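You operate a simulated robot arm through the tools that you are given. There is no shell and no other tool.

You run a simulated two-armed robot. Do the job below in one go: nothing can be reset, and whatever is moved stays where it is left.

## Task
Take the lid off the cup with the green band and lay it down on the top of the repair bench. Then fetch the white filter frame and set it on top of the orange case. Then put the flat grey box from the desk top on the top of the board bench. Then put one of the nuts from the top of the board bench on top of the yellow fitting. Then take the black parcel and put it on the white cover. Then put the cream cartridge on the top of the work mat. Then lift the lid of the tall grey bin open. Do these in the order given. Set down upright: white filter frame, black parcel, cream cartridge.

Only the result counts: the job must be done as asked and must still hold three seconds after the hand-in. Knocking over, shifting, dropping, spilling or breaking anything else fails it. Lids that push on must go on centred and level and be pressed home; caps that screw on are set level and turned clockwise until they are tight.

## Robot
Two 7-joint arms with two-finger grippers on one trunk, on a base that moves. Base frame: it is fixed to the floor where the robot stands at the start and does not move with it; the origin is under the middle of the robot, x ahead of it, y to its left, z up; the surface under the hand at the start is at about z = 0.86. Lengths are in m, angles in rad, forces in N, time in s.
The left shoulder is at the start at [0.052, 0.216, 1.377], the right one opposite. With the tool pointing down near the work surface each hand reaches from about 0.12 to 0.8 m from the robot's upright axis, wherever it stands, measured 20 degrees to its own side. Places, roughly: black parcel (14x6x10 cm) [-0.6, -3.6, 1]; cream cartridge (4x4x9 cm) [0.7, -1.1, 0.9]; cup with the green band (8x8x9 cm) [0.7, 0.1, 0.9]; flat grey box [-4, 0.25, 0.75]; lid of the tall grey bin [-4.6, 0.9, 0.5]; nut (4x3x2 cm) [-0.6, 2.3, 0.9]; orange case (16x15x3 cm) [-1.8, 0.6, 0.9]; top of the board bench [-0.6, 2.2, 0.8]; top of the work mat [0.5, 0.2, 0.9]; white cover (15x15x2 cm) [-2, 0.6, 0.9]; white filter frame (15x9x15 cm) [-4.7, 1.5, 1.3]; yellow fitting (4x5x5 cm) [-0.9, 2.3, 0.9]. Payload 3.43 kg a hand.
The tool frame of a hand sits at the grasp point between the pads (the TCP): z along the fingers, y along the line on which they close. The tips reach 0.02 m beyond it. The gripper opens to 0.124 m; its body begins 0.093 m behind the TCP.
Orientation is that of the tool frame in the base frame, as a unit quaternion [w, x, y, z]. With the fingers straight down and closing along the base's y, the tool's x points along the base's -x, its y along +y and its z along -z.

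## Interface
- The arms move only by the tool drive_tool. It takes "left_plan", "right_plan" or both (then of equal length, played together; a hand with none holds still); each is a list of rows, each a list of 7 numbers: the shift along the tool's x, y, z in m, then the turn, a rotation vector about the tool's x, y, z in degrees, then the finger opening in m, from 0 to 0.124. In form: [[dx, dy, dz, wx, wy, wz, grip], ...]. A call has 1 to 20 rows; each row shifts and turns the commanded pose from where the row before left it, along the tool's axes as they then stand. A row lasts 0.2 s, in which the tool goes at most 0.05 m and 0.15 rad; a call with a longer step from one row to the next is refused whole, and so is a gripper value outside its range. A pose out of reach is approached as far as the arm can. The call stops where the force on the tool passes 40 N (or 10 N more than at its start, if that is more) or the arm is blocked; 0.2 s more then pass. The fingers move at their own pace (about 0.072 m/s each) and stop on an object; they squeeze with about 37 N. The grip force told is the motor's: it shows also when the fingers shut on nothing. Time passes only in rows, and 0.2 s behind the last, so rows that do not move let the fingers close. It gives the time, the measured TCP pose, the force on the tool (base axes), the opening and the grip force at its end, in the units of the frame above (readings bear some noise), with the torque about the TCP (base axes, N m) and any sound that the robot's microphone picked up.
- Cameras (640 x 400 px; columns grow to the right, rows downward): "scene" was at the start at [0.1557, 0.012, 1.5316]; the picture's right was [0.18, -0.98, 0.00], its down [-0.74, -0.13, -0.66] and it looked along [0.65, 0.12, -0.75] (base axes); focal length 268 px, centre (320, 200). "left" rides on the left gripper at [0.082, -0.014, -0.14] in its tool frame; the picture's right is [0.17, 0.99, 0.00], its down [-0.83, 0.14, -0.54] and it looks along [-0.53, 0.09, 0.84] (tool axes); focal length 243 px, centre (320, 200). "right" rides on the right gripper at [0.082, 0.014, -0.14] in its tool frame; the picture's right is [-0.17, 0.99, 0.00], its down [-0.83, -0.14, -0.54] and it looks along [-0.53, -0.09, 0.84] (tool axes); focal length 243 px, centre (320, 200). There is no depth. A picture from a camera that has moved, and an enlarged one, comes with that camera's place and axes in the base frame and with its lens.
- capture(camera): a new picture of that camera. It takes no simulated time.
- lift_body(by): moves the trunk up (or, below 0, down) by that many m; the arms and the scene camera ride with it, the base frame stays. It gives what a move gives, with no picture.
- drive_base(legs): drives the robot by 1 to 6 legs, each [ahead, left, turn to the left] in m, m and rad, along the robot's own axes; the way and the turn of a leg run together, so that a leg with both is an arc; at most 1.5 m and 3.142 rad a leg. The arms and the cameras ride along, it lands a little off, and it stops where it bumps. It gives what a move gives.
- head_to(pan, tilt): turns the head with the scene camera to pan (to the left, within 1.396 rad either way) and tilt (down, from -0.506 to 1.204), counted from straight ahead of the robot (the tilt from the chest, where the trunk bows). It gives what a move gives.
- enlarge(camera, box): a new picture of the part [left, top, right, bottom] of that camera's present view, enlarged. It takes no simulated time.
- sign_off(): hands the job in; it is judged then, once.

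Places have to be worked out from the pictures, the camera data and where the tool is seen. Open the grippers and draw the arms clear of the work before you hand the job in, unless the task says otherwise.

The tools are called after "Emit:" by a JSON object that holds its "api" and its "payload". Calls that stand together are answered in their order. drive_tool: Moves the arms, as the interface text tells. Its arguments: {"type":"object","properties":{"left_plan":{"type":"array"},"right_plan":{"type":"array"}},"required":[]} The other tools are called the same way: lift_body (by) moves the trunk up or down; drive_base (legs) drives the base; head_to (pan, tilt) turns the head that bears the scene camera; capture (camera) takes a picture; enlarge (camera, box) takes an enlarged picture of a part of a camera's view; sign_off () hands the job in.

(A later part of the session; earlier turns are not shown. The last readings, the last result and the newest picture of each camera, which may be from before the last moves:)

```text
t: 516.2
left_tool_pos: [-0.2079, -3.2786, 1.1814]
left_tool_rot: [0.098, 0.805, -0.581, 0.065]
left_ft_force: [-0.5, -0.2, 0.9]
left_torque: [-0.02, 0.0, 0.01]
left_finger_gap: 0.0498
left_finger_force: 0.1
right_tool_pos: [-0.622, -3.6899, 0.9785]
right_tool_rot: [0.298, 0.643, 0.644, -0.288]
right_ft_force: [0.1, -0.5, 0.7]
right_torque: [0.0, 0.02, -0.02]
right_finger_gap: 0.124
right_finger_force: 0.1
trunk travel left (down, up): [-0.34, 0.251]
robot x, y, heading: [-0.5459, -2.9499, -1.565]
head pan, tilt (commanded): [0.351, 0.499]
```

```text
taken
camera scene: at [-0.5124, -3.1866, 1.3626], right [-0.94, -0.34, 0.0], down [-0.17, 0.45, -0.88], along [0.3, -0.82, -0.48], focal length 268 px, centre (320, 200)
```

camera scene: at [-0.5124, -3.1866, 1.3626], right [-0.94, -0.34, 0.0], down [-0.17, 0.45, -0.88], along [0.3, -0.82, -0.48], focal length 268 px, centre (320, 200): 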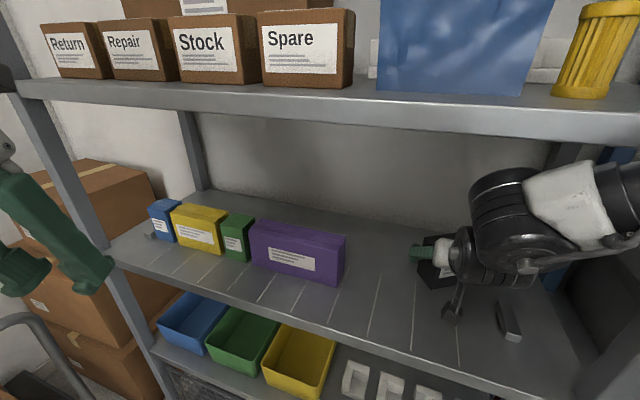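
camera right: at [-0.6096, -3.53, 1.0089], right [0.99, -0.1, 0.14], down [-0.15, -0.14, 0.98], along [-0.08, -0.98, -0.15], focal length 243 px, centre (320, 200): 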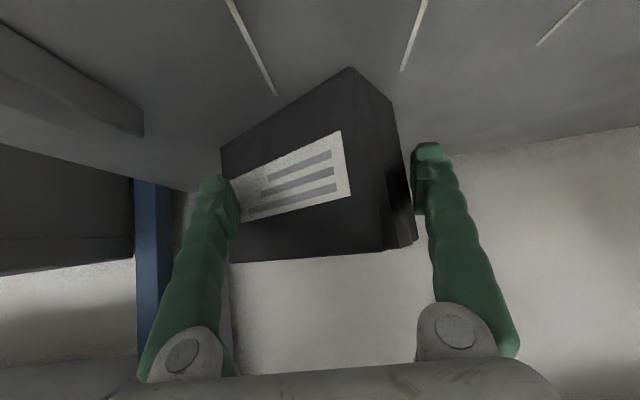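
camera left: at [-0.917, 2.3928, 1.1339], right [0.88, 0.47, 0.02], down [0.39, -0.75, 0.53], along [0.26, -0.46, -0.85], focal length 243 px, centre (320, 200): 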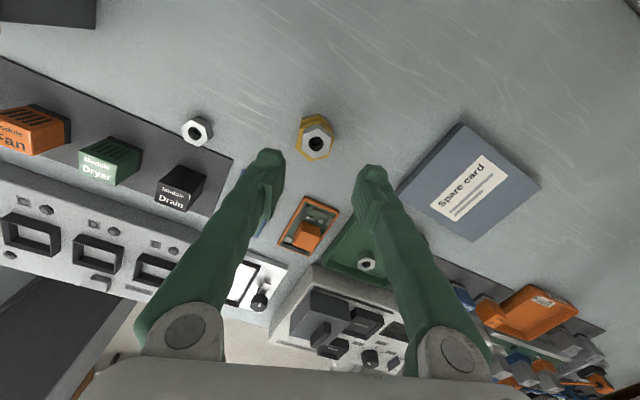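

The parcel is turned about 33° and sits centred between the fingers. Closing now should swing it further into line; I close in stages, first to 0.10.

Emit:
{"api": "drive_tool", "payload": {"right_plan": [[0, 0, 0, 0, 0, 0, 0.112], [0, 0, 0, 0, 0, 0, 0.105], [0, 0, 0, 0, 0, 0, 0.1], [0, 0, 0, 0, 0, 0, 0.1]]}}

Emit:
{"api": "capture", "payload": {"camera": "right"}}

```text
t: 517.2
left_tool_pos: [-0.2074, -3.2786, 1.1801]
left_tool_rot: [0.098, 0.805, -0.582, 0.065]
left_ft_force: [0.6, -0.5, -0.4]
left_torque: [0.01, 0.0, 0.02]
left_finger_gap: 0.0502
left_finger_force: 0.0
right_tool_pos: [-0.6215, -3.6897, 0.9794]
right_tool_rot: [0.299, 0.643, 0.644, -0.288]
right_ft_force: [0.2, 0.2, 0.9]
right_torque: [0.0, 0.0, 0.01]
right_finger_gap: 0.0998
right_finger_force: 0.2
trunk travel left (down, up): [-0.34, 0.251]
robot x, y, heading: [-0.5433, -2.9499, -1.571]
head pan, tilt (commanded): [0.351, 0.499]
```

```text
taken
camera right: at [-0.6097, -3.5297, 1.0084], right [0.99, -0.1, 0.14], down [-0.15, -0.14, 0.98], along [-0.08, -0.98, -0.15], focal length 243 px, centre (320, 200)
```

right: 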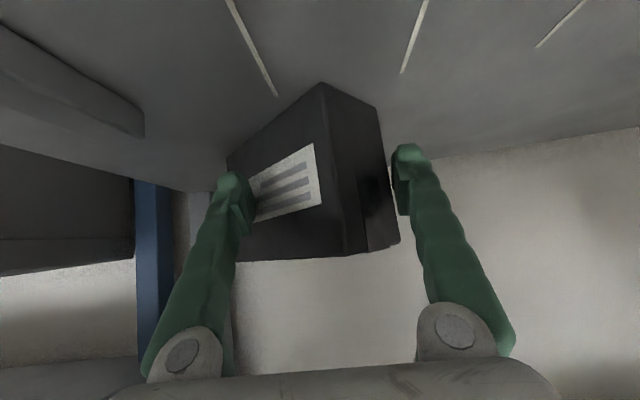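

It swings into line as hoped (about 48°). I keep closing in stages.

Emit:
{"api": "drive_tool", "payload": {"right_plan": [[0, 0, 0, 0, 0, 0, 0.09], [0, 0, 0, 0, 0, 0, 0.082], [0, 0, 0, 0, 0, 0, 0.078], [0, 0, 0, 0, 0, 0, 0.078]]}}

Emit:
{"api": "capture", "payload": {"camera": "right"}}

```text
t: 518.2
left_tool_pos: [-0.2076, -3.2783, 1.1808]
left_tool_rot: [0.097, 0.805, -0.582, 0.065]
left_ft_force: [-0.8, 0.5, 0.0]
left_torque: [-0.01, 0.0, 0.0]
left_finger_gap: 0.05
left_finger_force: 0.1
right_tool_pos: [-0.6217, -3.6891, 0.9792]
right_tool_rot: [0.298, 0.644, 0.643, -0.289]
right_ft_force: [-0.2, -0.5, 0.9]
right_torque: [-0.01, 0.03, -0.02]
right_finger_gap: 0.0779
right_finger_force: 0.0
trunk travel left (down, up): [-0.34, 0.251]
robot x, y, heading: [-0.5451, -2.9519, -1.571]
head pan, tilt (commanded): [0.351, 0.499]
```

```text
taken
camera right: at [-0.6097, -3.5297, 1.0085], right [0.99, -0.1, 0.14], down [-0.15, -0.14, 0.98], along [-0.08, -0.98, -0.15], focal length 243 px, centre (320, 200)
```

right: 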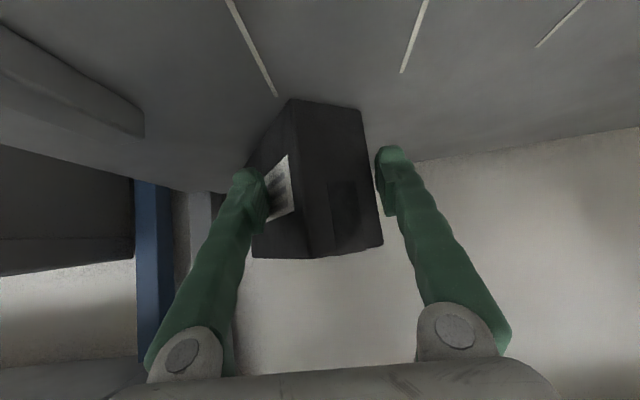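

About 68° now. I continue closing toward the parcel's 6 cm width.

Emit:
{"api": "drive_tool", "payload": {"right_plan": [[0, 0, 0, 0, 0, 0, 0.07], [0, 0, 0, 0, 0, 0, 0.065], [0, 0, 0, 0, 0, 0, 0.062], [0, 0, 0, 0, 0, 0, 0.062]]}}

Emit:
{"api": "capture", "payload": {"camera": "right"}}

```text
t: 519.2
left_tool_pos: [-0.2076, -3.2793, 1.1798]
left_tool_rot: [0.097, 0.805, -0.581, 0.066]
left_ft_force: [-0.4, -0.2, 0.0]
left_torque: [0.04, -0.01, 0.01]
left_finger_gap: 0.0502
left_finger_force: 0.1
right_tool_pos: [-0.6223, -3.689, 0.9785]
right_tool_rot: [0.298, 0.643, 0.644, -0.288]
right_ft_force: [0.1, 0.1, -0.2]
right_torque: [0.01, 0.0, -0.03]
right_finger_gap: 0.0626
right_finger_force: 1.0
trunk travel left (down, up): [-0.34, 0.251]
robot x, y, heading: [-0.5453, -2.9501, -1.57]
head pan, tilt (commanded): [0.351, 0.499]
```

```text
taken
camera right: at [-0.6096, -3.5297, 1.0085], right [0.99, -0.1, 0.14], down [-0.15, -0.14, 0.98], along [-0.08, -0.98, -0.15], focal length 243 px, centre (320, 200)
```

right: 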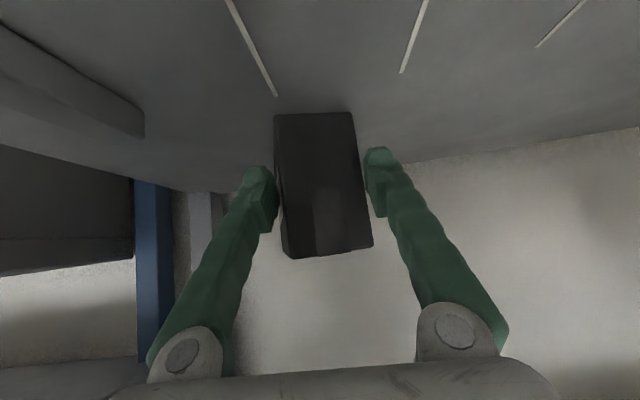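

The parcel is squared up with its narrow end facing me. The fingers only overlap its near end by about 2 cm, so I open a little, drive 4 cm forward and grip fully.

Emit:
{"api": "drive_tool", "payload": {"right_plan": [[0, 0, 0, 0, 0, 0, 0.075], [0, 0, 0, 0, 0, 0, 0.075]]}}

Emit:
{"api": "drive_base", "payload": {"legs": [[0.04, 0.0, 0.0]]}}

Emit:
{"api": "capture", "payload": {"camera": "right"}}

```text
t: 519.8
left_tool_pos: [-0.2074, -3.2781, 1.1811]
left_tool_rot: [0.097, 0.805, -0.581, 0.065]
left_ft_force: [-0.1, 0.8, -0.2]
left_torque: [-0.02, 0.0, -0.01]
left_finger_gap: 0.0498
left_finger_force: 0.0
right_tool_pos: [-0.6222, -3.6896, 0.9785]
right_tool_rot: [0.297, 0.644, 0.643, -0.288]
right_ft_force: [-0.2, 0.6, 0.0]
right_torque: [-0.02, 0.0, -0.01]
right_finger_gap: 0.0749
right_finger_force: 0.0
trunk travel left (down, up): [-0.34, 0.251]
robot x, y, heading: [-0.5453, -2.9568, -1.569]
head pan, tilt (commanded): [0.351, 0.499]
```

```text
t: 520.7
left_tool_pos: [-0.2098, -3.2969, 1.1822]
left_tool_rot: [0.101, 0.803, -0.583, 0.067]
left_ft_force: [-0.3, -0.6, -0.2]
left_torque: [-0.02, 0.01, 0.0]
left_finger_gap: 0.0504
left_finger_force: 0.0
right_tool_pos: [-0.6193, -3.6972, 0.979]
right_tool_rot: [0.298, 0.639, 0.649, -0.288]
right_ft_force: [0.1, 0.1, 0.6]
right_torque: [0.0, 0.02, -0.01]
right_finger_gap: 0.0748
right_finger_force: 0.0
trunk travel left (down, up): [-0.34, 0.251]
robot x, y, heading: [-0.5447, -2.9767, -1.576]
head pan, tilt (commanded): [0.351, 0.499]
stopped in leg 1: the robot was blocked; the commanded pose is now the measured one
```

```text
taken
camera right: at [-0.6103, -3.5377, 1.0105], right [0.99, -0.09, 0.13], down [-0.14, -0.14, 0.98], along [-0.07, -0.99, -0.15], focal length 243 px, centre (320, 200)
```

right: 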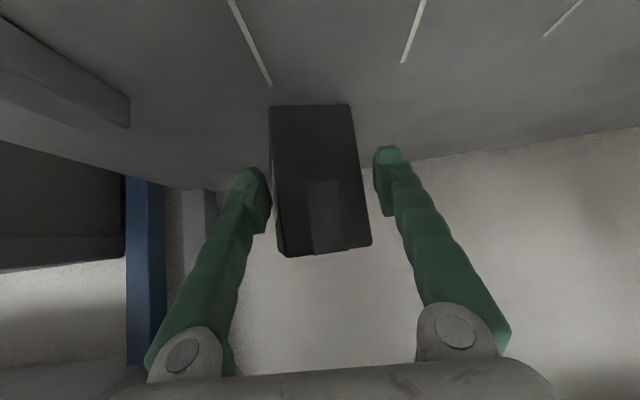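

The arm bumped something (likely its wrist under the upper shelf). I'll instead grip the near end now, pull the parcel forward a few centimetres, and re-grip deeper.

Emit:
{"api": "drive_base", "payload": {"legs": [[-0.015, 0.0, 0.0]]}}

Emit:
{"api": "drive_tool", "payload": {"right_plan": [[0, 0, 0, 0, 0, 0, 0.03], [0, 0, 0, 0, 0, 0, 0.03], [0, 0, 0, 0, 0, 0, 0.03]]}}

Emit:
{"api": "capture", "payload": {"camera": "right"}}

```text
t: 521.5
left_tool_pos: [-0.2083, -3.2904, 1.18]
left_tool_rot: [0.096, 0.804, -0.583, 0.063]
left_ft_force: [0.4, 0.0, -0.4]
left_torque: [0.07, 0.02, 0.03]
left_finger_gap: 0.0502
left_finger_force: 0.0
right_tool_pos: [-0.6199, -3.6929, 0.9722]
right_tool_rot: [0.294, 0.64, 0.65, -0.285]
right_ft_force: [-1.1, -1.2, -0.5]
right_torque: [0.02, -0.01, -0.01]
right_finger_gap: 0.075
right_finger_force: 0.1
trunk travel left (down, up): [-0.34, 0.251]
robot x, y, heading: [-0.5465, -2.9599, -1.573]
head pan, tilt (commanded): [0.351, 0.499]
```

```text
t: 522.3
left_tool_pos: [-0.2086, -3.2892, 1.1804]
left_tool_rot: [0.097, 0.804, -0.583, 0.064]
left_ft_force: [0.1, 0.8, 0.6]
left_torque: [0.01, 0.01, 0.0]
left_finger_gap: 0.05
left_finger_force: 0.1
right_tool_pos: [-0.6193, -3.6907, 0.9736]
right_tool_rot: [0.296, 0.639, 0.651, -0.284]
right_ft_force: [-0.5, 0.7, -0.4]
right_torque: [-0.04, -0.01, -0.03]
right_finger_gap: 0.06
right_finger_force: 37.2
trunk travel left (down, up): [-0.34, 0.251]
robot x, y, heading: [-0.5428, -2.9623, -1.567]
head pan, tilt (commanded): [0.351, 0.499]
```

```text
taken
camera right: at [-0.6093, -3.532, 1.0058], right [0.99, -0.09, 0.13], down [-0.14, -0.15, 0.98], along [-0.07, -0.98, -0.16], focal length 243 px, centre (320, 200)
```

right: 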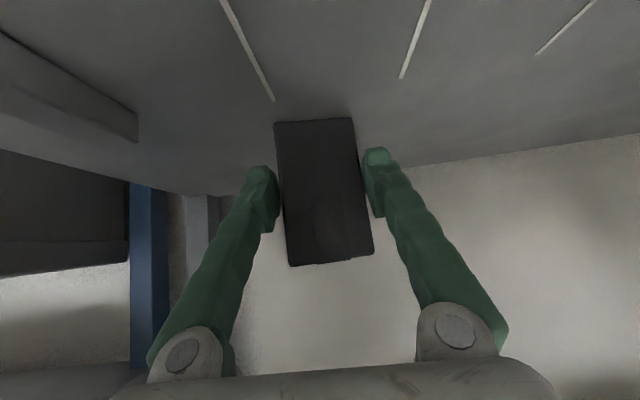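

Gripped at 6.0 cm. I drag the parcel forward by backing the base 9 cm.

Emit:
{"api": "drive_base", "payload": {"legs": [[-0.09, 0.0, 0.0]]}}

Emit:
{"api": "capture", "payload": {"camera": "right"}}

Emit:
{"api": "capture", "payload": {"camera": "scene"}}

```text
t: 523.5
left_tool_pos: [-0.209, -3.1992, 1.1796]
left_tool_rot: [0.098, 0.804, -0.583, 0.064]
left_ft_force: [-0.2, -0.1, 0.3]
left_torque: [-0.01, 0.05, 0.04]
left_finger_gap: 0.05
left_finger_force: 0.0
right_tool_pos: [-0.6194, -3.6015, 0.9736]
right_tool_rot: [0.295, 0.641, 0.649, -0.286]
right_ft_force: [0.1, 0.0, -2.3]
right_torque: [0.02, -0.05, -0.01]
right_finger_gap: 0.0595
right_finger_force: 37.2
trunk travel left (down, up): [-0.34, 0.251]
robot x, y, heading: [-0.5442, -2.868, -1.569]
head pan, tilt (commanded): [0.351, 0.499]
```

```text
taken
camera right: at [-0.6091, -3.4418, 1.0056], right [0.99, -0.09, 0.13], down [-0.14, -0.15, 0.98], along [-0.07, -0.98, -0.16], focal length 243 px, centre (320, 200)
```

right: 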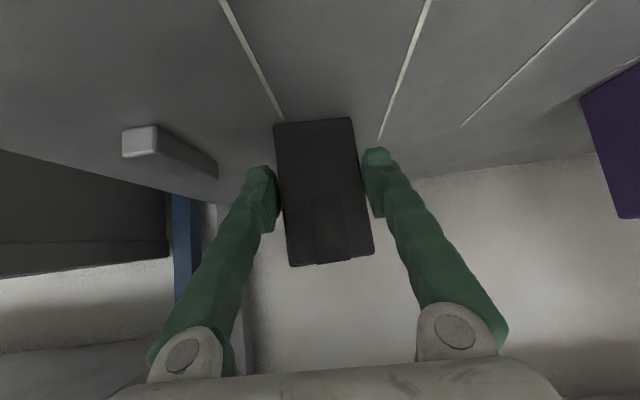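

```text
taken
camera scene: at [-0.5129, -3.106, 1.3625], right [-0.94, -0.34, 0.0], down [-0.16, 0.45, -0.88], along [0.3, -0.82, -0.48], focal length 268 px, centre (320, 200)
```

scene: 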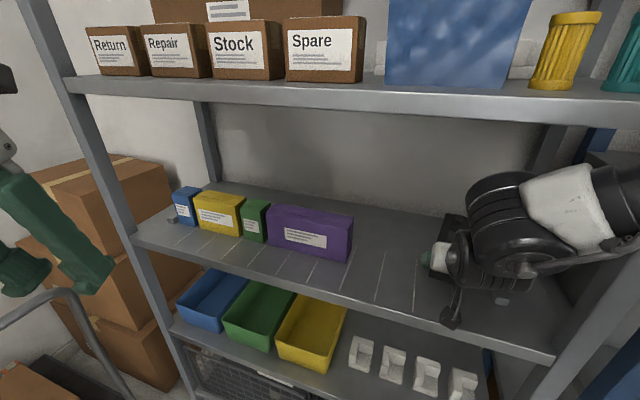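

The parcel came along. I open slightly, advance 5 cm along it and grip again.

Emit:
{"api": "drive_tool", "payload": {"right_plan": [[0, 0, 0, 0, 0, 0, 0.075], [0, 0, 0, 0, 0, 0, 0.075], [-0.0164, 0, 0.0189, 0, 0, 0, 0.075], [-0.0164, 0, 0.0189, 0, 0, 0, 0.075], [0, 0, 0, 0, 0, 0, 0.03], [0, 0, 0, 0, 0, 0, 0.03], [0, 0, 0, 0, 0, 0, 0.03]]}}

Emit:
{"api": "capture", "payload": {"camera": "right"}}

```text
t: 525.1
left_tool_pos: [-0.2085, -3.1984, 1.18]
left_tool_rot: [0.098, 0.804, -0.583, 0.065]
left_ft_force: [0.2, 0.1, -0.8]
left_torque: [0.0, 0.0, 0.01]
left_finger_gap: 0.0502
left_finger_force: 0.0
right_tool_pos: [-0.621, -3.6529, 0.9778]
right_tool_rot: [0.297, 0.642, 0.647, -0.285]
right_ft_force: [1.9, -4.4, 12.2]
right_torque: [0.5, -0.57, -0.21]
right_finger_gap: 0.0572
right_finger_force: 37.4
trunk travel left (down, up): [-0.34, 0.251]
robot x, y, heading: [-0.548, -2.8712, -1.571]
head pan, tilt (commanded): [0.351, 0.499]
```

```text
taken
camera right: at [-0.6097, -3.4934, 1.008], right [0.99, -0.1, 0.14], down [-0.15, -0.14, 0.98], along [-0.08, -0.98, -0.16], focal length 243 px, centre (320, 200)
```

right: 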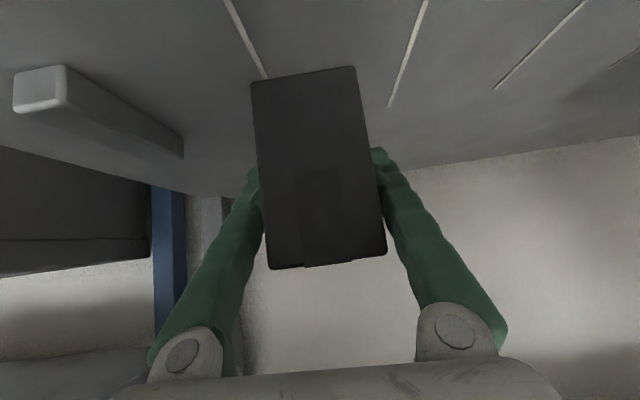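

It is gripped deeper; a 12 N upward reaction suggests some contact, so I lift 2 cm and check.

Emit:
{"api": "drive_tool", "payload": {"right_plan": [[-0.0076, 0, -0.0066, 0, 0, 0, 0.03], [-0.0076, 0, -0.0066, 0, 0, 0, 0.03]]}}

Emit:
{"api": "capture", "payload": {"camera": "right"}}

Emit:
{"api": "capture", "payload": {"camera": "scene"}}

```text
t: 525.7
left_tool_pos: [-0.2086, -3.1989, 1.1789]
left_tool_rot: [0.097, 0.804, -0.583, 0.064]
left_ft_force: [-0.7, -0.1, -0.3]
left_torque: [-0.02, -0.04, -0.02]
left_finger_gap: 0.05
left_finger_force: 0.0
right_tool_pos: [-0.6214, -3.6503, 0.9911]
right_tool_rot: [0.292, 0.642, 0.649, -0.285]
right_ft_force: [-0.1, -0.1, -2.7]
right_torque: [0.08, 0.0, 0.0]
right_finger_gap: 0.0574
right_finger_force: 36.6
trunk travel left (down, up): [-0.34, 0.251]
robot x, y, heading: [-0.5447, -2.8724, -1.574]
head pan, tilt (commanded): [0.351, 0.499]
```

```text
taken
camera right: at [-0.6104, -3.4916, 1.0239], right [0.99, -0.1, 0.13], down [-0.14, -0.15, 0.98], along [-0.07, -0.98, -0.17], focal length 243 px, centre (320, 200)
```

right: 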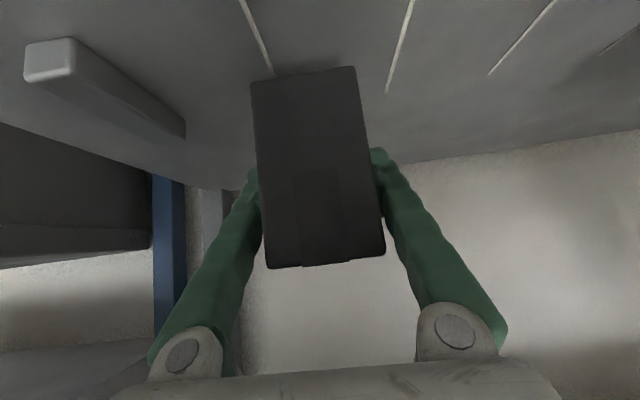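

```text
taken
camera scene: at [-0.5133, -3.1058, 1.3625], right [-0.94, -0.34, 0.0], down [-0.16, 0.45, -0.88], along [0.3, -0.83, -0.48], focal length 268 px, centre (320, 200)
```

scene: 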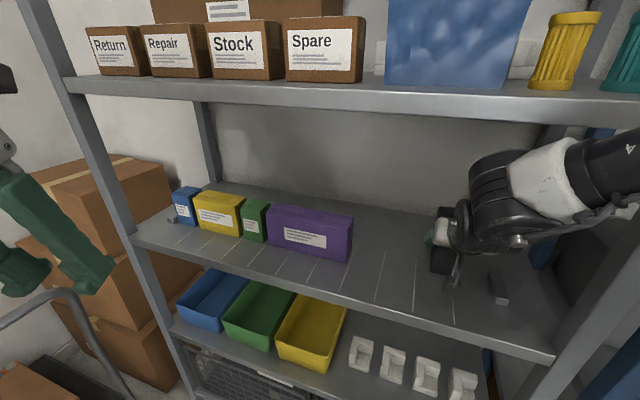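

Lifted free: about 2.7 N, steady. I raise 2 cm more and pull it out by backing the base 0.4 m.

Emit:
{"api": "drive_tool", "payload": {"right_plan": [[-0.0076, 0, -0.0066, 0, 0, 0, 0.03], [-0.0076, 0, -0.0066, 0, 0, 0, 0.03]]}}

Emit:
{"api": "drive_base", "payload": {"legs": [[-0.4, 0.0, 0.0]]}}

Emit:
{"api": "capture", "payload": {"camera": "right"}}

Emit:
{"api": "capture", "payload": {"camera": "scene"}}

```text
t: 526.3
left_tool_pos: [-0.2085, -3.1988, 1.1796]
left_tool_rot: [0.098, 0.804, -0.583, 0.063]
left_ft_force: [-0.2, -0.2, -0.2]
left_torque: [-0.02, -0.01, -0.03]
left_finger_gap: 0.0497
left_finger_force: 0.0
right_tool_pos: [-0.6174, -3.6511, 1.0153]
right_tool_rot: [0.295, 0.64, 0.649, -0.286]
right_ft_force: [-0.2, 0.0, -3.2]
right_torque: [0.08, -0.02, 0.0]
right_finger_gap: 0.0571
right_finger_force: 37.3
trunk travel left (down, up): [-0.34, 0.251]
robot x, y, heading: [-0.545, -2.8742, -1.571]
head pan, tilt (commanded): [0.351, 0.499]
```

```text
t: 529.3
left_tool_pos: [-0.2081, -2.8023, 1.1798]
left_tool_rot: [0.098, 0.804, -0.583, 0.064]
left_ft_force: [-0.3, -0.5, -0.2]
left_torque: [0.02, -0.02, 0.05]
left_finger_gap: 0.0499
left_finger_force: 0.0
right_tool_pos: [-0.6191, -3.2556, 1.0141]
right_tool_rot: [0.294, 0.641, 0.649, -0.286]
right_ft_force: [0.5, 0.2, -3.8]
right_torque: [0.06, -0.01, 0.01]
right_finger_gap: 0.0571
right_finger_force: 36.6
trunk travel left (down, up): [-0.34, 0.251]
robot x, y, heading: [-0.5414, -2.4748, -1.575]
head pan, tilt (commanded): [0.351, 0.499]
```

```text
taken
camera right: at [-0.6086, -3.0957, 1.0451], right [0.99, -0.09, 0.13], down [-0.14, -0.15, 0.98], along [-0.07, -0.98, -0.16], focal length 243 px, centre (320, 200)
```

right: 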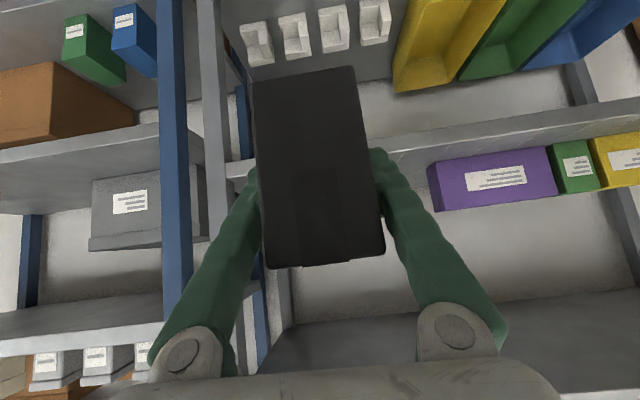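

```text
taken
camera scene: at [-0.5123, -2.7095, 1.3625], right [-0.94, -0.34, 0.0], down [-0.16, 0.45, -0.88], along [0.3, -0.82, -0.48], focal length 268 px, centre (320, 200)
```

scene: 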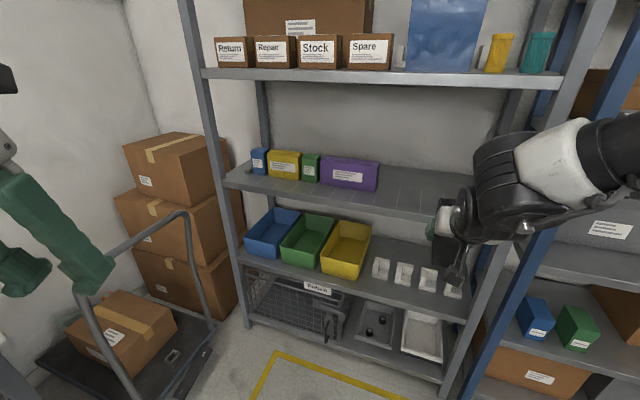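

The parcel is out and held. I raise the trunk 0.18 m for clearance and back up the corridor.

Emit:
{"api": "lift_body", "payload": {"by": 0.18}}

Emit:
{"api": "drive_base", "payload": {"legs": [[-1.4, 0.2, 0.004], [-1.45, 0.0, 0.0]]}}

Emit:
{"api": "capture", "payload": {"camera": "right"}}

```text
t: 531.3
left_tool_pos: [-0.2083, -2.8035, 1.3595]
left_tool_rot: [0.097, 0.804, -0.583, 0.063]
left_ft_force: [0.0, -0.3, -0.6]
left_torque: [0.0, 0.0, 0.0]
left_finger_gap: 0.05
left_finger_force: 0.1
right_tool_pos: [-0.6241, -3.2446, 1.3317]
right_tool_rot: [0.353, 0.615, 0.616, -0.342]
right_ft_force: [0.3, -0.5, -2.8]
right_torque: [0.08, -0.01, -0.03]
right_finger_gap: 0.0572
right_finger_force: 37.2
trunk travel left (down, up): [-0.52, 0.071]
robot x, y, heading: [-0.5427, -2.4726, -1.573]
head pan, tilt (commanded): [0.351, 0.499]
```

```text
t: 548.5
left_tool_pos: [-0.0175, 0.0526, 1.3602]
left_tool_rot: [0.097, 0.802, -0.585, 0.063]
left_ft_force: [0.1, 0.6, -0.1]
left_torque: [0.01, 0.01, -0.04]
left_finger_gap: 0.0501
left_finger_force: 0.1
right_tool_pos: [-0.4343, -0.3865, 1.3326]
right_tool_rot: [0.352, 0.618, 0.612, -0.346]
right_ft_force: [-0.3, -0.5, -3.2]
right_torque: [0.09, 0.04, -0.02]
right_finger_gap: 0.0567
right_finger_force: 36.7
trunk travel left (down, up): [-0.52, 0.071]
robot x, y, heading: [-0.3527, 0.3829, -1.578]
head pan, tilt (commanded): [0.351, 0.499]
```

```text
taken
camera right: at [-0.4205, -0.2242, 1.3345], right [0.98, -0.09, 0.15], down [-0.15, 0.04, 0.99], along [-0.09, -1.0, 0.02], focal length 243 px, centre (320, 200)
```

right: 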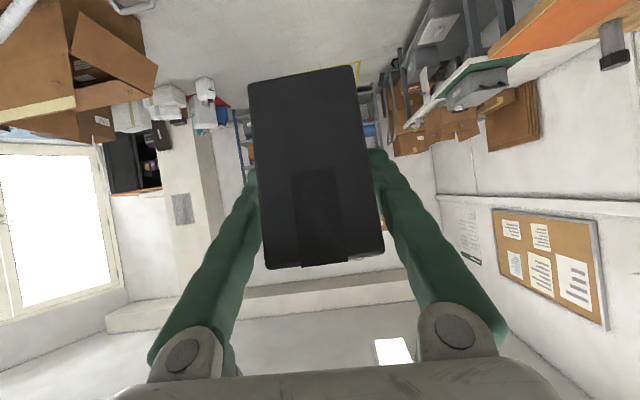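

The parcel is steady (pitched up about 10° after the lift; I'll correct that before placing). I back up to the aisle at y ≈ 1.45 and strafe toward the island.

Emit:
{"api": "drive_base", "payload": {"legs": [[-1.07, 0.0, 0.006], [0.0, -1.45, 0.0], [0.0, -0.1, 0.0]]}}

Emit:
{"api": "head_to", "payload": {"pan": 0.0, "tilt": 0.65}}

Emit:
{"api": "capture", "payload": {"camera": "scene"}}

```text
t: 575.9
left_tool_pos: [-1.5602, 1.1443, 1.3592]
left_tool_rot: [0.098, 0.797, -0.592, 0.063]
left_ft_force: [0.0, -0.6, 0.5]
left_torque: [0.03, 0.0, -0.02]
left_finger_gap: 0.0501
left_finger_force: 0.1
right_tool_pos: [-1.986, 0.7138, 1.3329]
right_tool_rot: [0.35, 0.622, 0.607, -0.348]
right_ft_force: [1.0, 0.5, -2.4]
right_torque: [0.05, 0.04, -0.03]
right_finger_gap: 0.0568
right_finger_force: 36.9
trunk travel left (down, up): [-0.52, 0.071]
robot x, y, heading: [-1.8885, 1.4775, -1.596]
head pan, tilt (commanded): [0.351, 0.499]
```

```text
t: 576.7
left_tool_pos: [-1.5598, 1.1457, 1.3596]
left_tool_rot: [0.097, 0.798, -0.591, 0.063]
left_ft_force: [-0.2, -0.1, -1.2]
left_torque: [0.0, 0.0, 0.01]
left_finger_gap: 0.05
left_finger_force: 0.1
right_tool_pos: [-1.9869, 0.7146, 1.332]
right_tool_rot: [0.349, 0.624, 0.607, -0.348]
right_ft_force: [0.6, 0.4, -2.8]
right_torque: [0.05, 0.0, 0.01]
right_finger_gap: 0.057
right_finger_force: 37.0
trunk travel left (down, up): [-0.52, 0.071]
robot x, y, heading: [-1.89, 1.4827, -1.599]
head pan, tilt (commanded): [0.0, 0.649]
```

```text
taken
camera scene: at [-1.8928, 1.3096, 1.5426], right [-1.0, 0.02, 0.0], down [0.02, 0.6, -0.8], along [-0.02, -0.8, -0.6], focal length 268 px, centre (320, 200)
```

scene: 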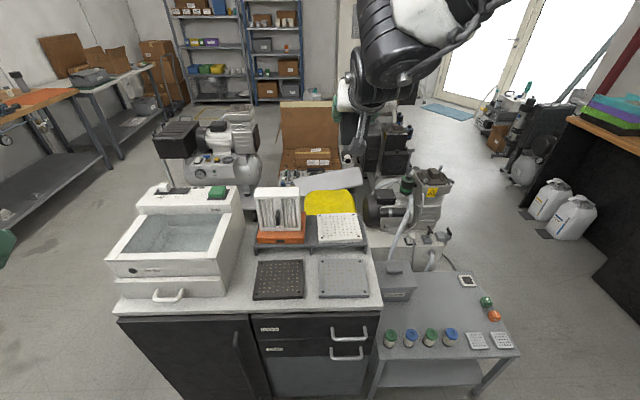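

The cover is free and the frame stands well. I square up the base and bring the parcel over the cover: forward 0.08 m with a small turn, and pitch the hand back down 10° so the parcel is level.

Emit:
{"api": "drive_base", "payload": {"legs": [[0.08, -0.012, 0.026]]}}

Emit:
{"api": "drive_tool", "payload": {"right_plan": [[0, 0, 0, 0, 5.2, 0, 0.03], [0, 0, 0, 0, 5.2, 0, 0.03], [0, 0, 0, 0, 0, 0, 0.03]]}}

Emit:
{"api": "capture", "payload": {"camera": "right"}}

Emit:
{"api": "head_to", "payload": {"pan": -0.15, "tilt": 0.75}}

Emit:
{"api": "capture", "payload": {"camera": "scene"}}

```text
t: 577.9
left_tool_pos: [-1.5644, 1.0789, 1.3608]
left_tool_rot: [0.099, 0.805, -0.581, 0.065]
left_ft_force: [-0.2, 0.5, 0.1]
left_torque: [-0.02, -0.01, 0.0]
left_finger_gap: 0.0499
left_finger_force: 0.0
right_tool_pos: [-1.9796, 0.6363, 1.3358]
right_tool_rot: [0.355, 0.615, 0.614, -0.344]
right_ft_force: [-0.8, -0.3, -2.7]
right_torque: [0.09, 0.0, -0.01]
right_finger_gap: 0.057
right_finger_force: 36.9
trunk travel left (down, up): [-0.52, 0.071]
robot x, y, heading: [-1.904, 1.4028, -1.574]
head pan, tilt (commanded): [0.0, 0.649]
```

```text
t: 578.7
left_tool_pos: [-1.5656, 1.0728, 1.3605]
left_tool_rot: [0.096, 0.805, -0.582, 0.064]
left_ft_force: [-0.7, 0.3, -0.5]
left_torque: [0.02, 0.03, 0.03]
left_finger_gap: 0.0505
left_finger_force: 0.1
right_tool_pos: [-1.9797, 0.6484, 1.3248]
right_tool_rot: [0.294, 0.655, 0.634, -0.285]
right_ft_force: [-0.7, 0.2, -2.7]
right_torque: [0.04, -0.01, -0.01]
right_finger_gap: 0.0569
right_finger_force: 36.9
right hand out of reach, approached as far as the arm can: row 1, 2
trunk travel left (down, up): [-0.52, 0.071]
robot x, y, heading: [-1.9037, 1.4043, -1.57]
head pan, tilt (commanded): [0.0, 0.649]
```

```text
taken
camera right: at [-1.9651, 0.8073, 1.3576], right [0.98, -0.13, 0.15], down [-0.17, -0.14, 0.98], along [-0.11, -0.98, -0.16], focal length 243 px, centre (320, 200)
```

right: 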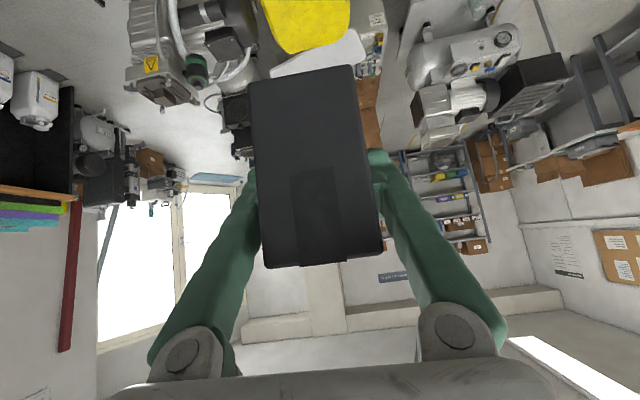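

```text
t: 579.4
left_tool_pos: [-1.5636, 1.0748, 1.3604]
left_tool_rot: [0.097, 0.805, -0.582, 0.064]
left_ft_force: [0.3, -0.6, 0.1]
left_torque: [0.01, 0.0, 0.0]
left_finger_gap: 0.0497
left_finger_force: 0.0
right_tool_pos: [-1.9793, 0.651, 1.3294]
right_tool_rot: [0.297, 0.654, 0.635, -0.285]
right_ft_force: [0.4, 0.1, -3.6]
right_torque: [0.06, 0.01, -0.01]
right_finger_gap: 0.0567
right_finger_force: 37.0
trunk travel left (down, up): [-0.52, 0.071]
robot x, y, heading: [-1.9008, 1.4031, -1.573]
head pan, tilt (commanded): [-0.15, 0.75]
```

```text
taken
camera scene: at [-1.9134, 1.2353, 1.5339], right [-0.99, 0.15, 0.0], down [0.1, 0.67, -0.73], along [-0.11, -0.72, -0.68], focal length 268 px, centre (320, 200)
```

scene: 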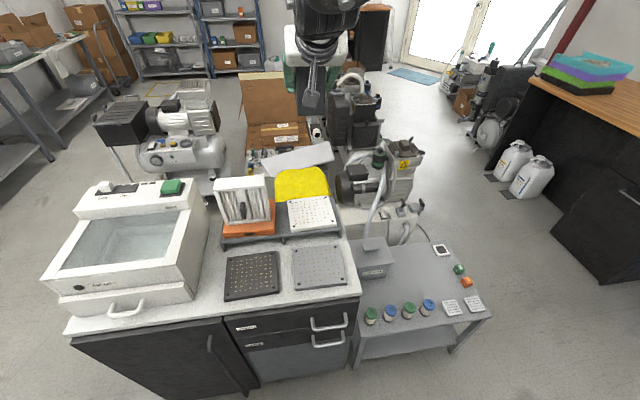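

The parcel is level again. I enlarge the cover to confirm its position relative to the parcel.

Emit:
{"api": "enlarge", "payload": {"camera": "scene", "box": [200, 90, 370, 260]}}

```text
2.35 times, centred on (285, 175) of scene
camera zoom: at [-1.9134, 1.2353, 1.5339], right [-0.99, 0.15, 0.0], down [0.1, 0.67, -0.73], along [-0.11, -0.72, -0.68], focal length 630 px, centre (402, 259)
```

zoom: 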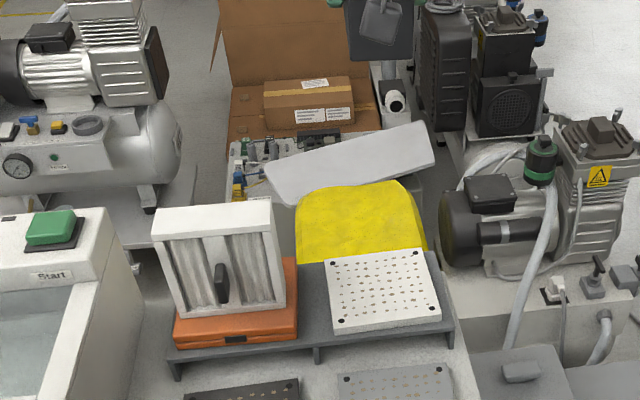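

The cover's centre is (-1.981, 0.602), top z ≈ 0.88, and the parcel's bottom is about 6 cm below the TCP. I lower straight down to TCP z ≈ 0.97.

Emit:
{"api": "drive_tool", "payload": {"right_plan": [[0.0289, -0.0012, 0.0277, 0, 0, 0, 0.03], [0.0289, -0.0012, 0.0277, 0, 0, 0, 0.03], [0.0289, -0.0012, 0.0277, 0, 0, 0, 0.03], [0.0289, -0.0012, 0.0277, 0, 0, 0, 0.03], [0.0289, -0.0012, 0.0277, 0, 0, 0, 0.03], [0.0289, -0.0012, 0.0277, 0, 0, 0, 0.03], [0.0289, -0.0012, 0.0277, 0, 0, 0, 0.03], [0.0289, -0.0012, 0.0277, 0, 0, 0, 0.03]]}}

Emit:
{"api": "capture", "payload": {"camera": "right"}}

Emit:
{"api": "capture", "payload": {"camera": "scene"}}

```text
t: 581.2
left_tool_pos: [-1.5644, 1.074, 1.3605]
left_tool_rot: [0.097, 0.805, -0.582, 0.064]
left_ft_force: [0.7, -0.4, 0.1]
left_torque: [0.0, 0.0, 0.02]
left_finger_gap: 0.0502
left_finger_force: 0.1
right_tool_pos: [-1.9553, 0.6673, 1.0156]
right_tool_rot: [0.296, 0.645, 0.642, -0.288]
right_ft_force: [0.5, -0.5, -3.2]
right_torque: [0.14, -0.04, 0.02]
right_finger_gap: 0.0572
right_finger_force: 37.0
right hand out of reach, approached as far as the arm can: row 6, 7, 8
trunk travel left (down, up): [-0.52, 0.071]
robot x, y, heading: [-1.9026, 1.3993, -1.574]
head pan, tilt (commanded): [-0.15, 0.75]
```

```text
taken
camera right: at [-1.9435, 0.8263, 1.045], right [0.98, -0.11, 0.14], down [-0.15, -0.14, 0.98], along [-0.08, -0.98, -0.16], focal length 243 px, centre (320, 200)
```

right: 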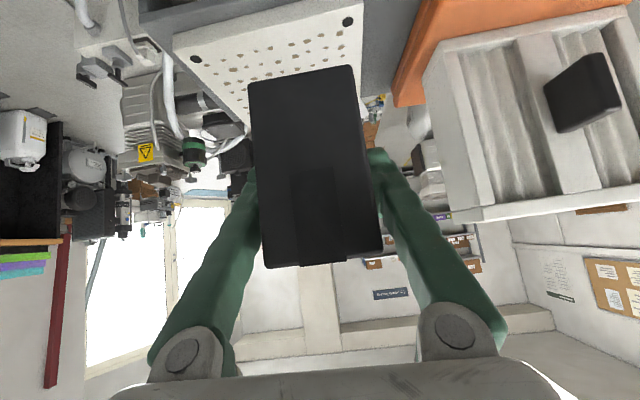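

```text
taken
camera scene: at [-1.9131, 1.2351, 1.5338], right [-0.99, 0.15, 0.0], down [0.1, 0.68, -0.73], along [-0.11, -0.72, -0.68], focal length 268 px, centre (320, 200)
```

scene: 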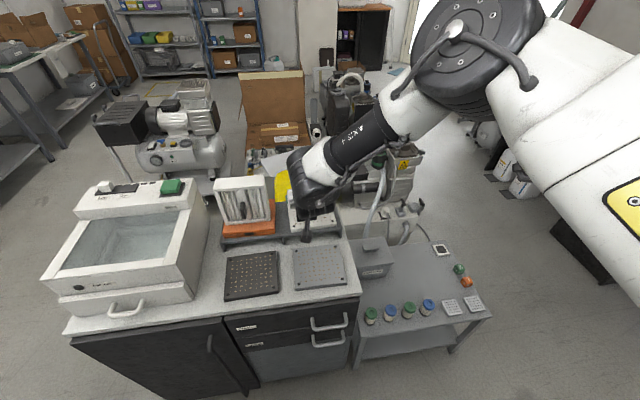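

The arm hit its reach limit and drifted a little (+x, +y) at z 1.016. I correct with the base: 3 cm forward, 2.5 cm right.

Emit:
{"api": "drive_base", "payload": {"legs": [[0.03, -0.025, 0.0]]}}

Emit:
{"api": "capture", "payload": {"camera": "right"}}

```text
t: 582.2
left_tool_pos: [-1.587, 1.0474, 1.3605]
left_tool_rot: [0.098, 0.805, -0.581, 0.065]
left_ft_force: [0.8, -1.0, -0.7]
left_torque: [-0.02, 0.03, -0.01]
left_finger_gap: 0.0501
left_finger_force: 0.1
right_tool_pos: [-1.9787, 0.6404, 1.0175]
right_tool_rot: [0.298, 0.644, 0.643, -0.288]
right_ft_force: [0.1, 0.2, -2.7]
right_torque: [0.08, 0.0, 0.0]
right_finger_gap: 0.057
right_finger_force: 36.8
trunk travel left (down, up): [-0.52, 0.071]
robot x, y, heading: [-1.9295, 1.3716, -1.571]
head pan, tilt (commanded): [-0.15, 0.75]
```

```text
taken
camera right: at [-1.9662, 0.7998, 1.0474], right [0.98, -0.11, 0.14], down [-0.15, -0.14, 0.98], along [-0.08, -0.98, -0.15], focal length 243 px, centre (320, 200)
```

right: 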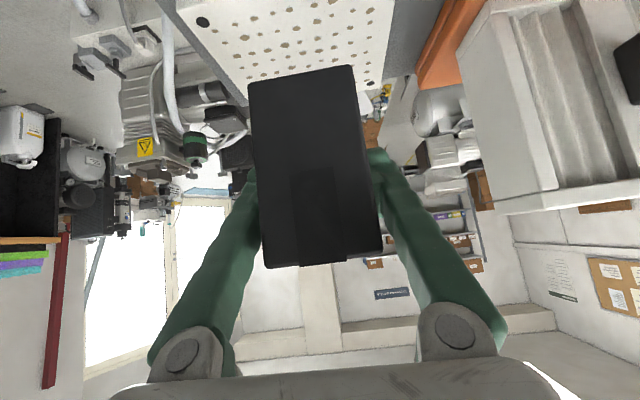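

The parcel is now centred over the cover in both directions. I lower the trunk by 5 cm.

Emit:
{"api": "lift_body", "payload": {"by": -0.05}}

Emit:
{"api": "capture", "payload": {"camera": "right"}}

```text
t: 583.1
left_tool_pos: [-1.5901, 1.0464, 1.3114]
left_tool_rot: [0.097, 0.805, -0.581, 0.065]
left_ft_force: [-0.7, -0.4, 0.6]
left_torque: [0.02, -0.04, 0.03]
left_finger_gap: 0.0501
left_finger_force: 0.0
right_tool_pos: [-1.9806, 0.6402, 0.9666]
right_tool_rot: [0.298, 0.645, 0.643, -0.287]
right_ft_force: [0.2, 0.3, -2.6]
right_torque: [0.09, -0.01, -0.01]
right_finger_gap: 0.057
right_finger_force: 37.2
trunk travel left (down, up): [-0.47, 0.121]
robot x, y, heading: [-1.9274, 1.3726, -1.569]
head pan, tilt (commanded): [-0.15, 0.75]
```

```text
taken
camera right: at [-1.9682, 0.7976, 0.9967], right [0.98, -0.11, 0.14], down [-0.15, -0.14, 0.98], along [-0.08, -0.98, -0.16], focal length 243 px, centre (320, 200)
```

right: 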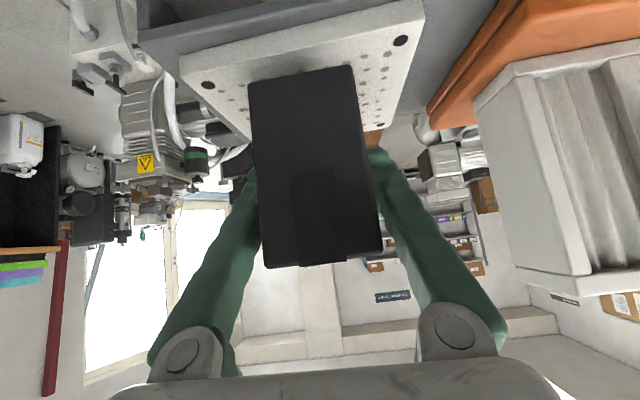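

Well centred between the cover's corner holes. I lower another 2 cm with the trunk.

Emit:
{"api": "lift_body", "payload": {"by": -0.02}}

```text
t: 583.8
left_tool_pos: [-1.5874, 1.0457, 1.2903]
left_tool_rot: [0.097, 0.806, -0.581, 0.065]
left_ft_force: [0.5, 0.3, 0.0]
left_torque: [0.01, 0.04, 0.02]
left_finger_gap: 0.0501
left_finger_force: 0.0
right_tool_pos: [-1.9802, 0.6403, 0.9449]
right_tool_rot: [0.296, 0.645, 0.643, -0.287]
right_ft_force: [0.9, -0.4, -3.1]
right_torque: [0.09, -0.01, 0.05]
right_finger_gap: 0.057
right_finger_force: 37.0
trunk travel left (down, up): [-0.45, 0.141]
robot x, y, heading: [-1.9263, 1.3743, -1.576]
head pan, tilt (commanded): [-0.15, 0.75]
```

No contact yet at 0.945. I lower 5 mm more.

Emit:
{"api": "lift_body", "payload": {"by": -0.006}}

```text
t: 584.3
left_tool_pos: [-1.5875, 1.0475, 1.2857]
left_tool_rot: [0.098, 0.805, -0.581, 0.065]
left_ft_force: [0.2, -0.2, -0.3]
left_torque: [0.04, -0.01, 0.02]
left_finger_gap: 0.05
left_finger_force: 0.0
right_tool_pos: [-1.9794, 0.6376, 0.9435]
right_tool_rot: [0.3, 0.644, 0.641, -0.289]
right_ft_force: [-0.3, -0.2, 20.5]
right_torque: [0.32, 0.3, -0.08]
right_finger_gap: 0.0569
right_finger_force: 37.0
trunk travel left (down, up): [-0.444, 0.147]
robot x, y, heading: [-1.9267, 1.3737, -1.568]
head pan, tilt (commanded): [-0.15, 0.75]
```

Contact (20 N), slightly on the near end. I relieve 3 mm with the trunk and check the balance.

Emit:
{"api": "lift_body", "payload": {"by": 0.003}}

Emit:
{"api": "capture", "payload": {"camera": "right"}}

Emit:
{"api": "enlarge", "payload": {"camera": "scene", "box": [200, 120, 370, 260]}}

```text
t: 584.9
left_tool_pos: [-1.5886, 1.0468, 1.2872]
left_tool_rot: [0.097, 0.805, -0.581, 0.065]
left_ft_force: [-0.7, -0.2, -1.0]
left_torque: [0.0, -0.02, 0.01]
left_finger_gap: 0.05
left_finger_force: 0.0
right_tool_pos: [-1.9798, 0.6383, 0.9439]
right_tool_rot: [0.299, 0.644, 0.643, -0.287]
right_ft_force: [0.6, -6.1, 11.3]
right_torque: [-0.76, 0.08, 0.04]
right_finger_gap: 0.0568
right_finger_force: 36.9
trunk travel left (down, up): [-0.447, 0.144]
robot x, y, heading: [-1.9249, 1.3745, -1.573]
head pan, tilt (commanded): [-0.15, 0.75]
```

```text
taken
camera right: at [-1.9676, 0.7981, 0.9738], right [0.98, -0.11, 0.14], down [-0.15, -0.14, 0.98], along [-0.08, -0.98, -0.15], focal length 243 px, centre (320, 200)
```

right: 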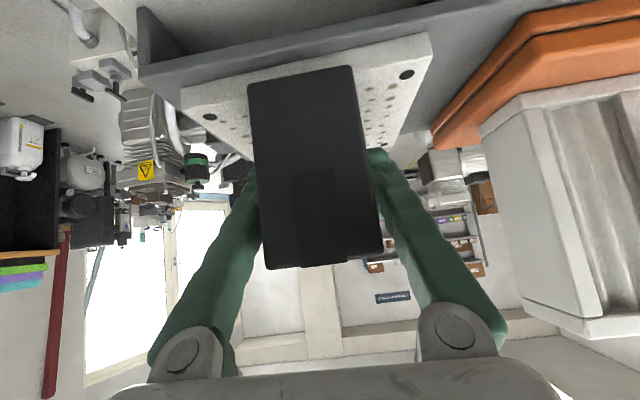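

```text
2.86 times, centred on (285, 190) of scene
camera zoom: at [-1.9375, 1.1704, 1.4491], right [-0.99, 0.15, 0.0], down [0.1, 0.67, -0.73], along [-0.11, -0.72, -0.68], focal length 765 px, centre (420, 229)
```

zoom: 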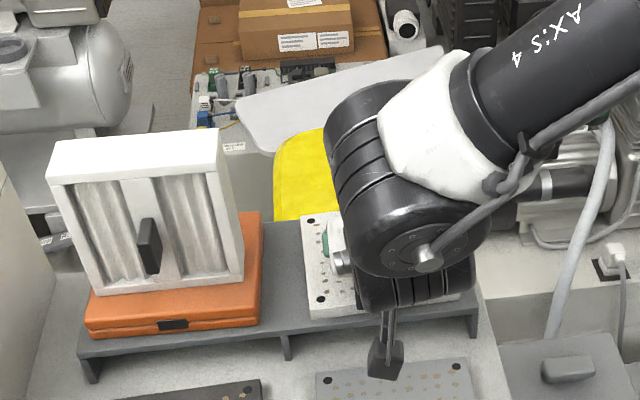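

The reaction is now centred under the parcel (flat contact). I unload 2 mm more, then open and withdraw along the tool axis.

Emit:
{"api": "lift_body", "payload": {"by": 0.002}}

Emit:
{"api": "drive_tool", "payload": {"right_plan": [[0, 0, 0, 0, 0, 0, 0.07], [0, 0, 0, 0, 0, 0, 0.085], [0, 0, 0, 0, 0, 0, 0.085]]}}

Emit:
{"api": "capture", "payload": {"camera": "right"}}

```text
t: 585.4
left_tool_pos: [-1.5894, 1.0468, 1.2892]
left_tool_rot: [0.097, 0.805, -0.581, 0.065]
left_ft_force: [-0.2, 0.1, 0.0]
left_torque: [-0.01, 0.0, 0.01]
left_finger_gap: 0.0499
left_finger_force: 0.1
right_tool_pos: [-1.9796, 0.6399, 0.9445]
right_tool_rot: [0.297, 0.645, 0.643, -0.287]
right_ft_force: [-0.2, -2.0, 5.2]
right_torque: [-0.78, -0.02, 0.02]
right_finger_gap: 0.0569
right_finger_force: 37.0
trunk travel left (down, up): [-0.449, 0.142]
robot x, y, heading: [-1.9223, 1.3729, -1.572]
head pan, tilt (commanded): [-0.15, 0.75]
```

```text
t: 586.2
left_tool_pos: [-1.5894, 1.0458, 1.2876]
left_tool_rot: [0.098, 0.806, -0.581, 0.064]
left_ft_force: [-0.3, -0.9, -0.2]
left_torque: [0.0, 0.02, 0.01]
left_finger_gap: 0.05
left_finger_force: 0.0
right_tool_pos: [-1.9798, 0.6387, 0.9439]
right_tool_rot: [0.296, 0.645, 0.643, -0.287]
right_ft_force: [-0.1, 0.2, -0.1]
right_torque: [-0.01, -0.01, -0.01]
right_finger_gap: 0.0851
right_finger_force: 0.1
trunk travel left (down, up): [-0.449, 0.142]
robot x, y, heading: [-1.9279, 1.3733, -1.569]
head pan, tilt (commanded): [-0.15, 0.75]
```

```text
taken
camera right: at [-1.9677, 0.7982, 0.9749], right [0.98, -0.11, 0.14], down [-0.15, -0.14, 0.98], along [-0.08, -0.98, -0.16], focal length 243 px, centre (320, 200)
```

right: 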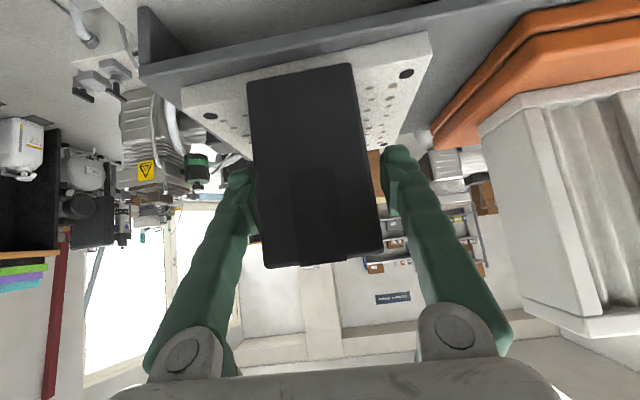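

The parcel stands on its own. I withdraw the hand back along its axis and then raise it.

Emit:
{"api": "drive_tool", "payload": {"right_plan": [[0, 0, -0.03, 0, 0, 0, 0.085], [0, 0, -0.04, 0, 0, 0, 0.085], [0, 0, -0.04, 0, 0, 0, 0.085], [0, 0, -0.04, 0, 0, 0, 0.085]]}}

Emit:
{"api": "drive_base", "payload": {"legs": [[-0.15, 0.0, 0.0]]}}

Emit:
{"api": "capture", "payload": {"camera": "right"}}

Emit:
{"api": "head_to", "payload": {"pan": 0.0, "tilt": 0.6}}

Emit:
{"api": "capture", "payload": {"camera": "scene"}}

```text
t: 587.2
left_tool_pos: [-1.5885, 1.048, 1.2896]
left_tool_rot: [0.097, 0.805, -0.581, 0.065]
left_ft_force: [-0.4, 1.1, -0.6]
left_torque: [-0.01, 0.0, 0.02]
left_finger_gap: 0.05
left_finger_force: 0.1
right_tool_pos: [-1.983, 0.7526, 1.0431]
right_tool_rot: [0.297, 0.645, 0.643, -0.287]
right_ft_force: [0.5, 0.0, 0.5]
right_torque: [0.01, 0.0, 0.0]
right_finger_gap: 0.0851
right_finger_force: 0.0
trunk travel left (down, up): [-0.449, 0.142]
robot x, y, heading: [-1.9254, 1.3748, -1.569]
head pan, tilt (commanded): [-0.15, 0.75]
```

```text
t: 588.7
left_tool_pos: [-1.5891, 1.1941, 1.2893]
left_tool_rot: [0.098, 0.805, -0.581, 0.065]
left_ft_force: [0.3, 0.3, -1.1]
left_torque: [0.02, 0.02, -0.01]
left_finger_gap: 0.0499
left_finger_force: 0.1
right_tool_pos: [-1.9826, 0.8995, 1.0425]
right_tool_rot: [0.297, 0.645, 0.643, -0.287]
right_ft_force: [0.1, -0.1, 0.0]
right_torque: [0.03, -0.01, 0.01]
right_finger_gap: 0.0852
right_finger_force: 0.0
trunk travel left (down, up): [-0.449, 0.142]
robot x, y, heading: [-1.9258, 1.5229, -1.567]
head pan, tilt (commanded): [-0.15, 0.75]
```

```text
taken
camera right: at [-1.9702, 1.0584, 1.0728], right [0.98, -0.11, 0.14], down [-0.15, -0.14, 0.98], along [-0.08, -0.98, -0.16], focal length 243 px, centre (320, 200)
```

right: 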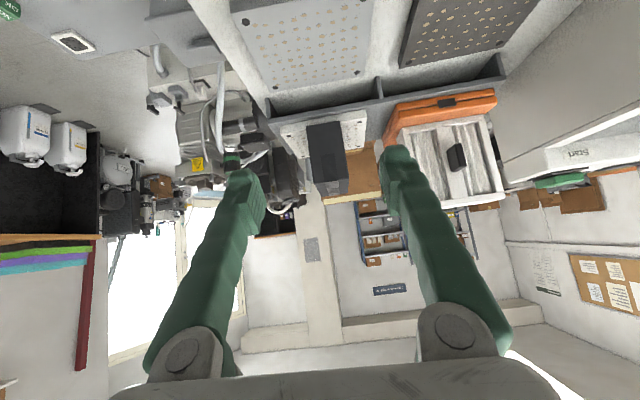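

```text
t: 589.4
left_tool_pos: [-1.5895, 1.1958, 1.2896]
left_tool_rot: [0.097, 0.806, -0.581, 0.065]
left_ft_force: [0.3, -0.6, -0.2]
left_torque: [-0.03, 0.02, -0.02]
left_finger_gap: 0.05
left_finger_force: 0.0
right_tool_pos: [-1.9823, 0.9021, 1.0432]
right_tool_rot: [0.297, 0.645, 0.644, -0.286]
right_ft_force: [0.7, 0.1, -0.4]
right_torque: [0.01, -0.01, -0.02]
right_finger_gap: 0.085
right_finger_force: 0.1
trunk travel left (down, up): [-0.449, 0.142]
robot x, y, heading: [-1.9236, 1.522, -1.565]
head pan, tilt (commanded): [0.0, 0.6]
```

```text
taken
camera scene: at [-1.9255, 1.314, 1.4641], right [-1.0, 0.0, 0.0], down [0.0, 0.56, -0.83], along [0.0, -0.83, -0.56], focal length 268 px, centre (320, 200)
```

scene: 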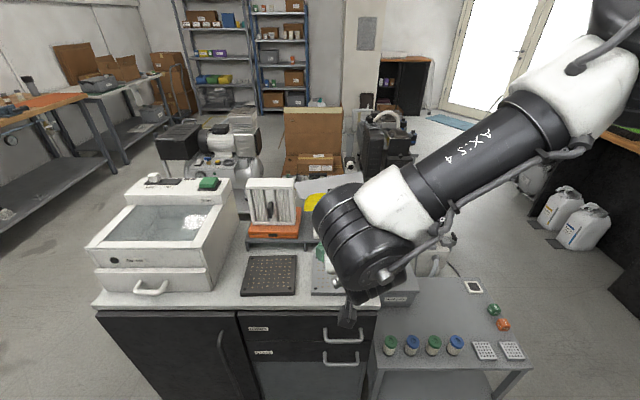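

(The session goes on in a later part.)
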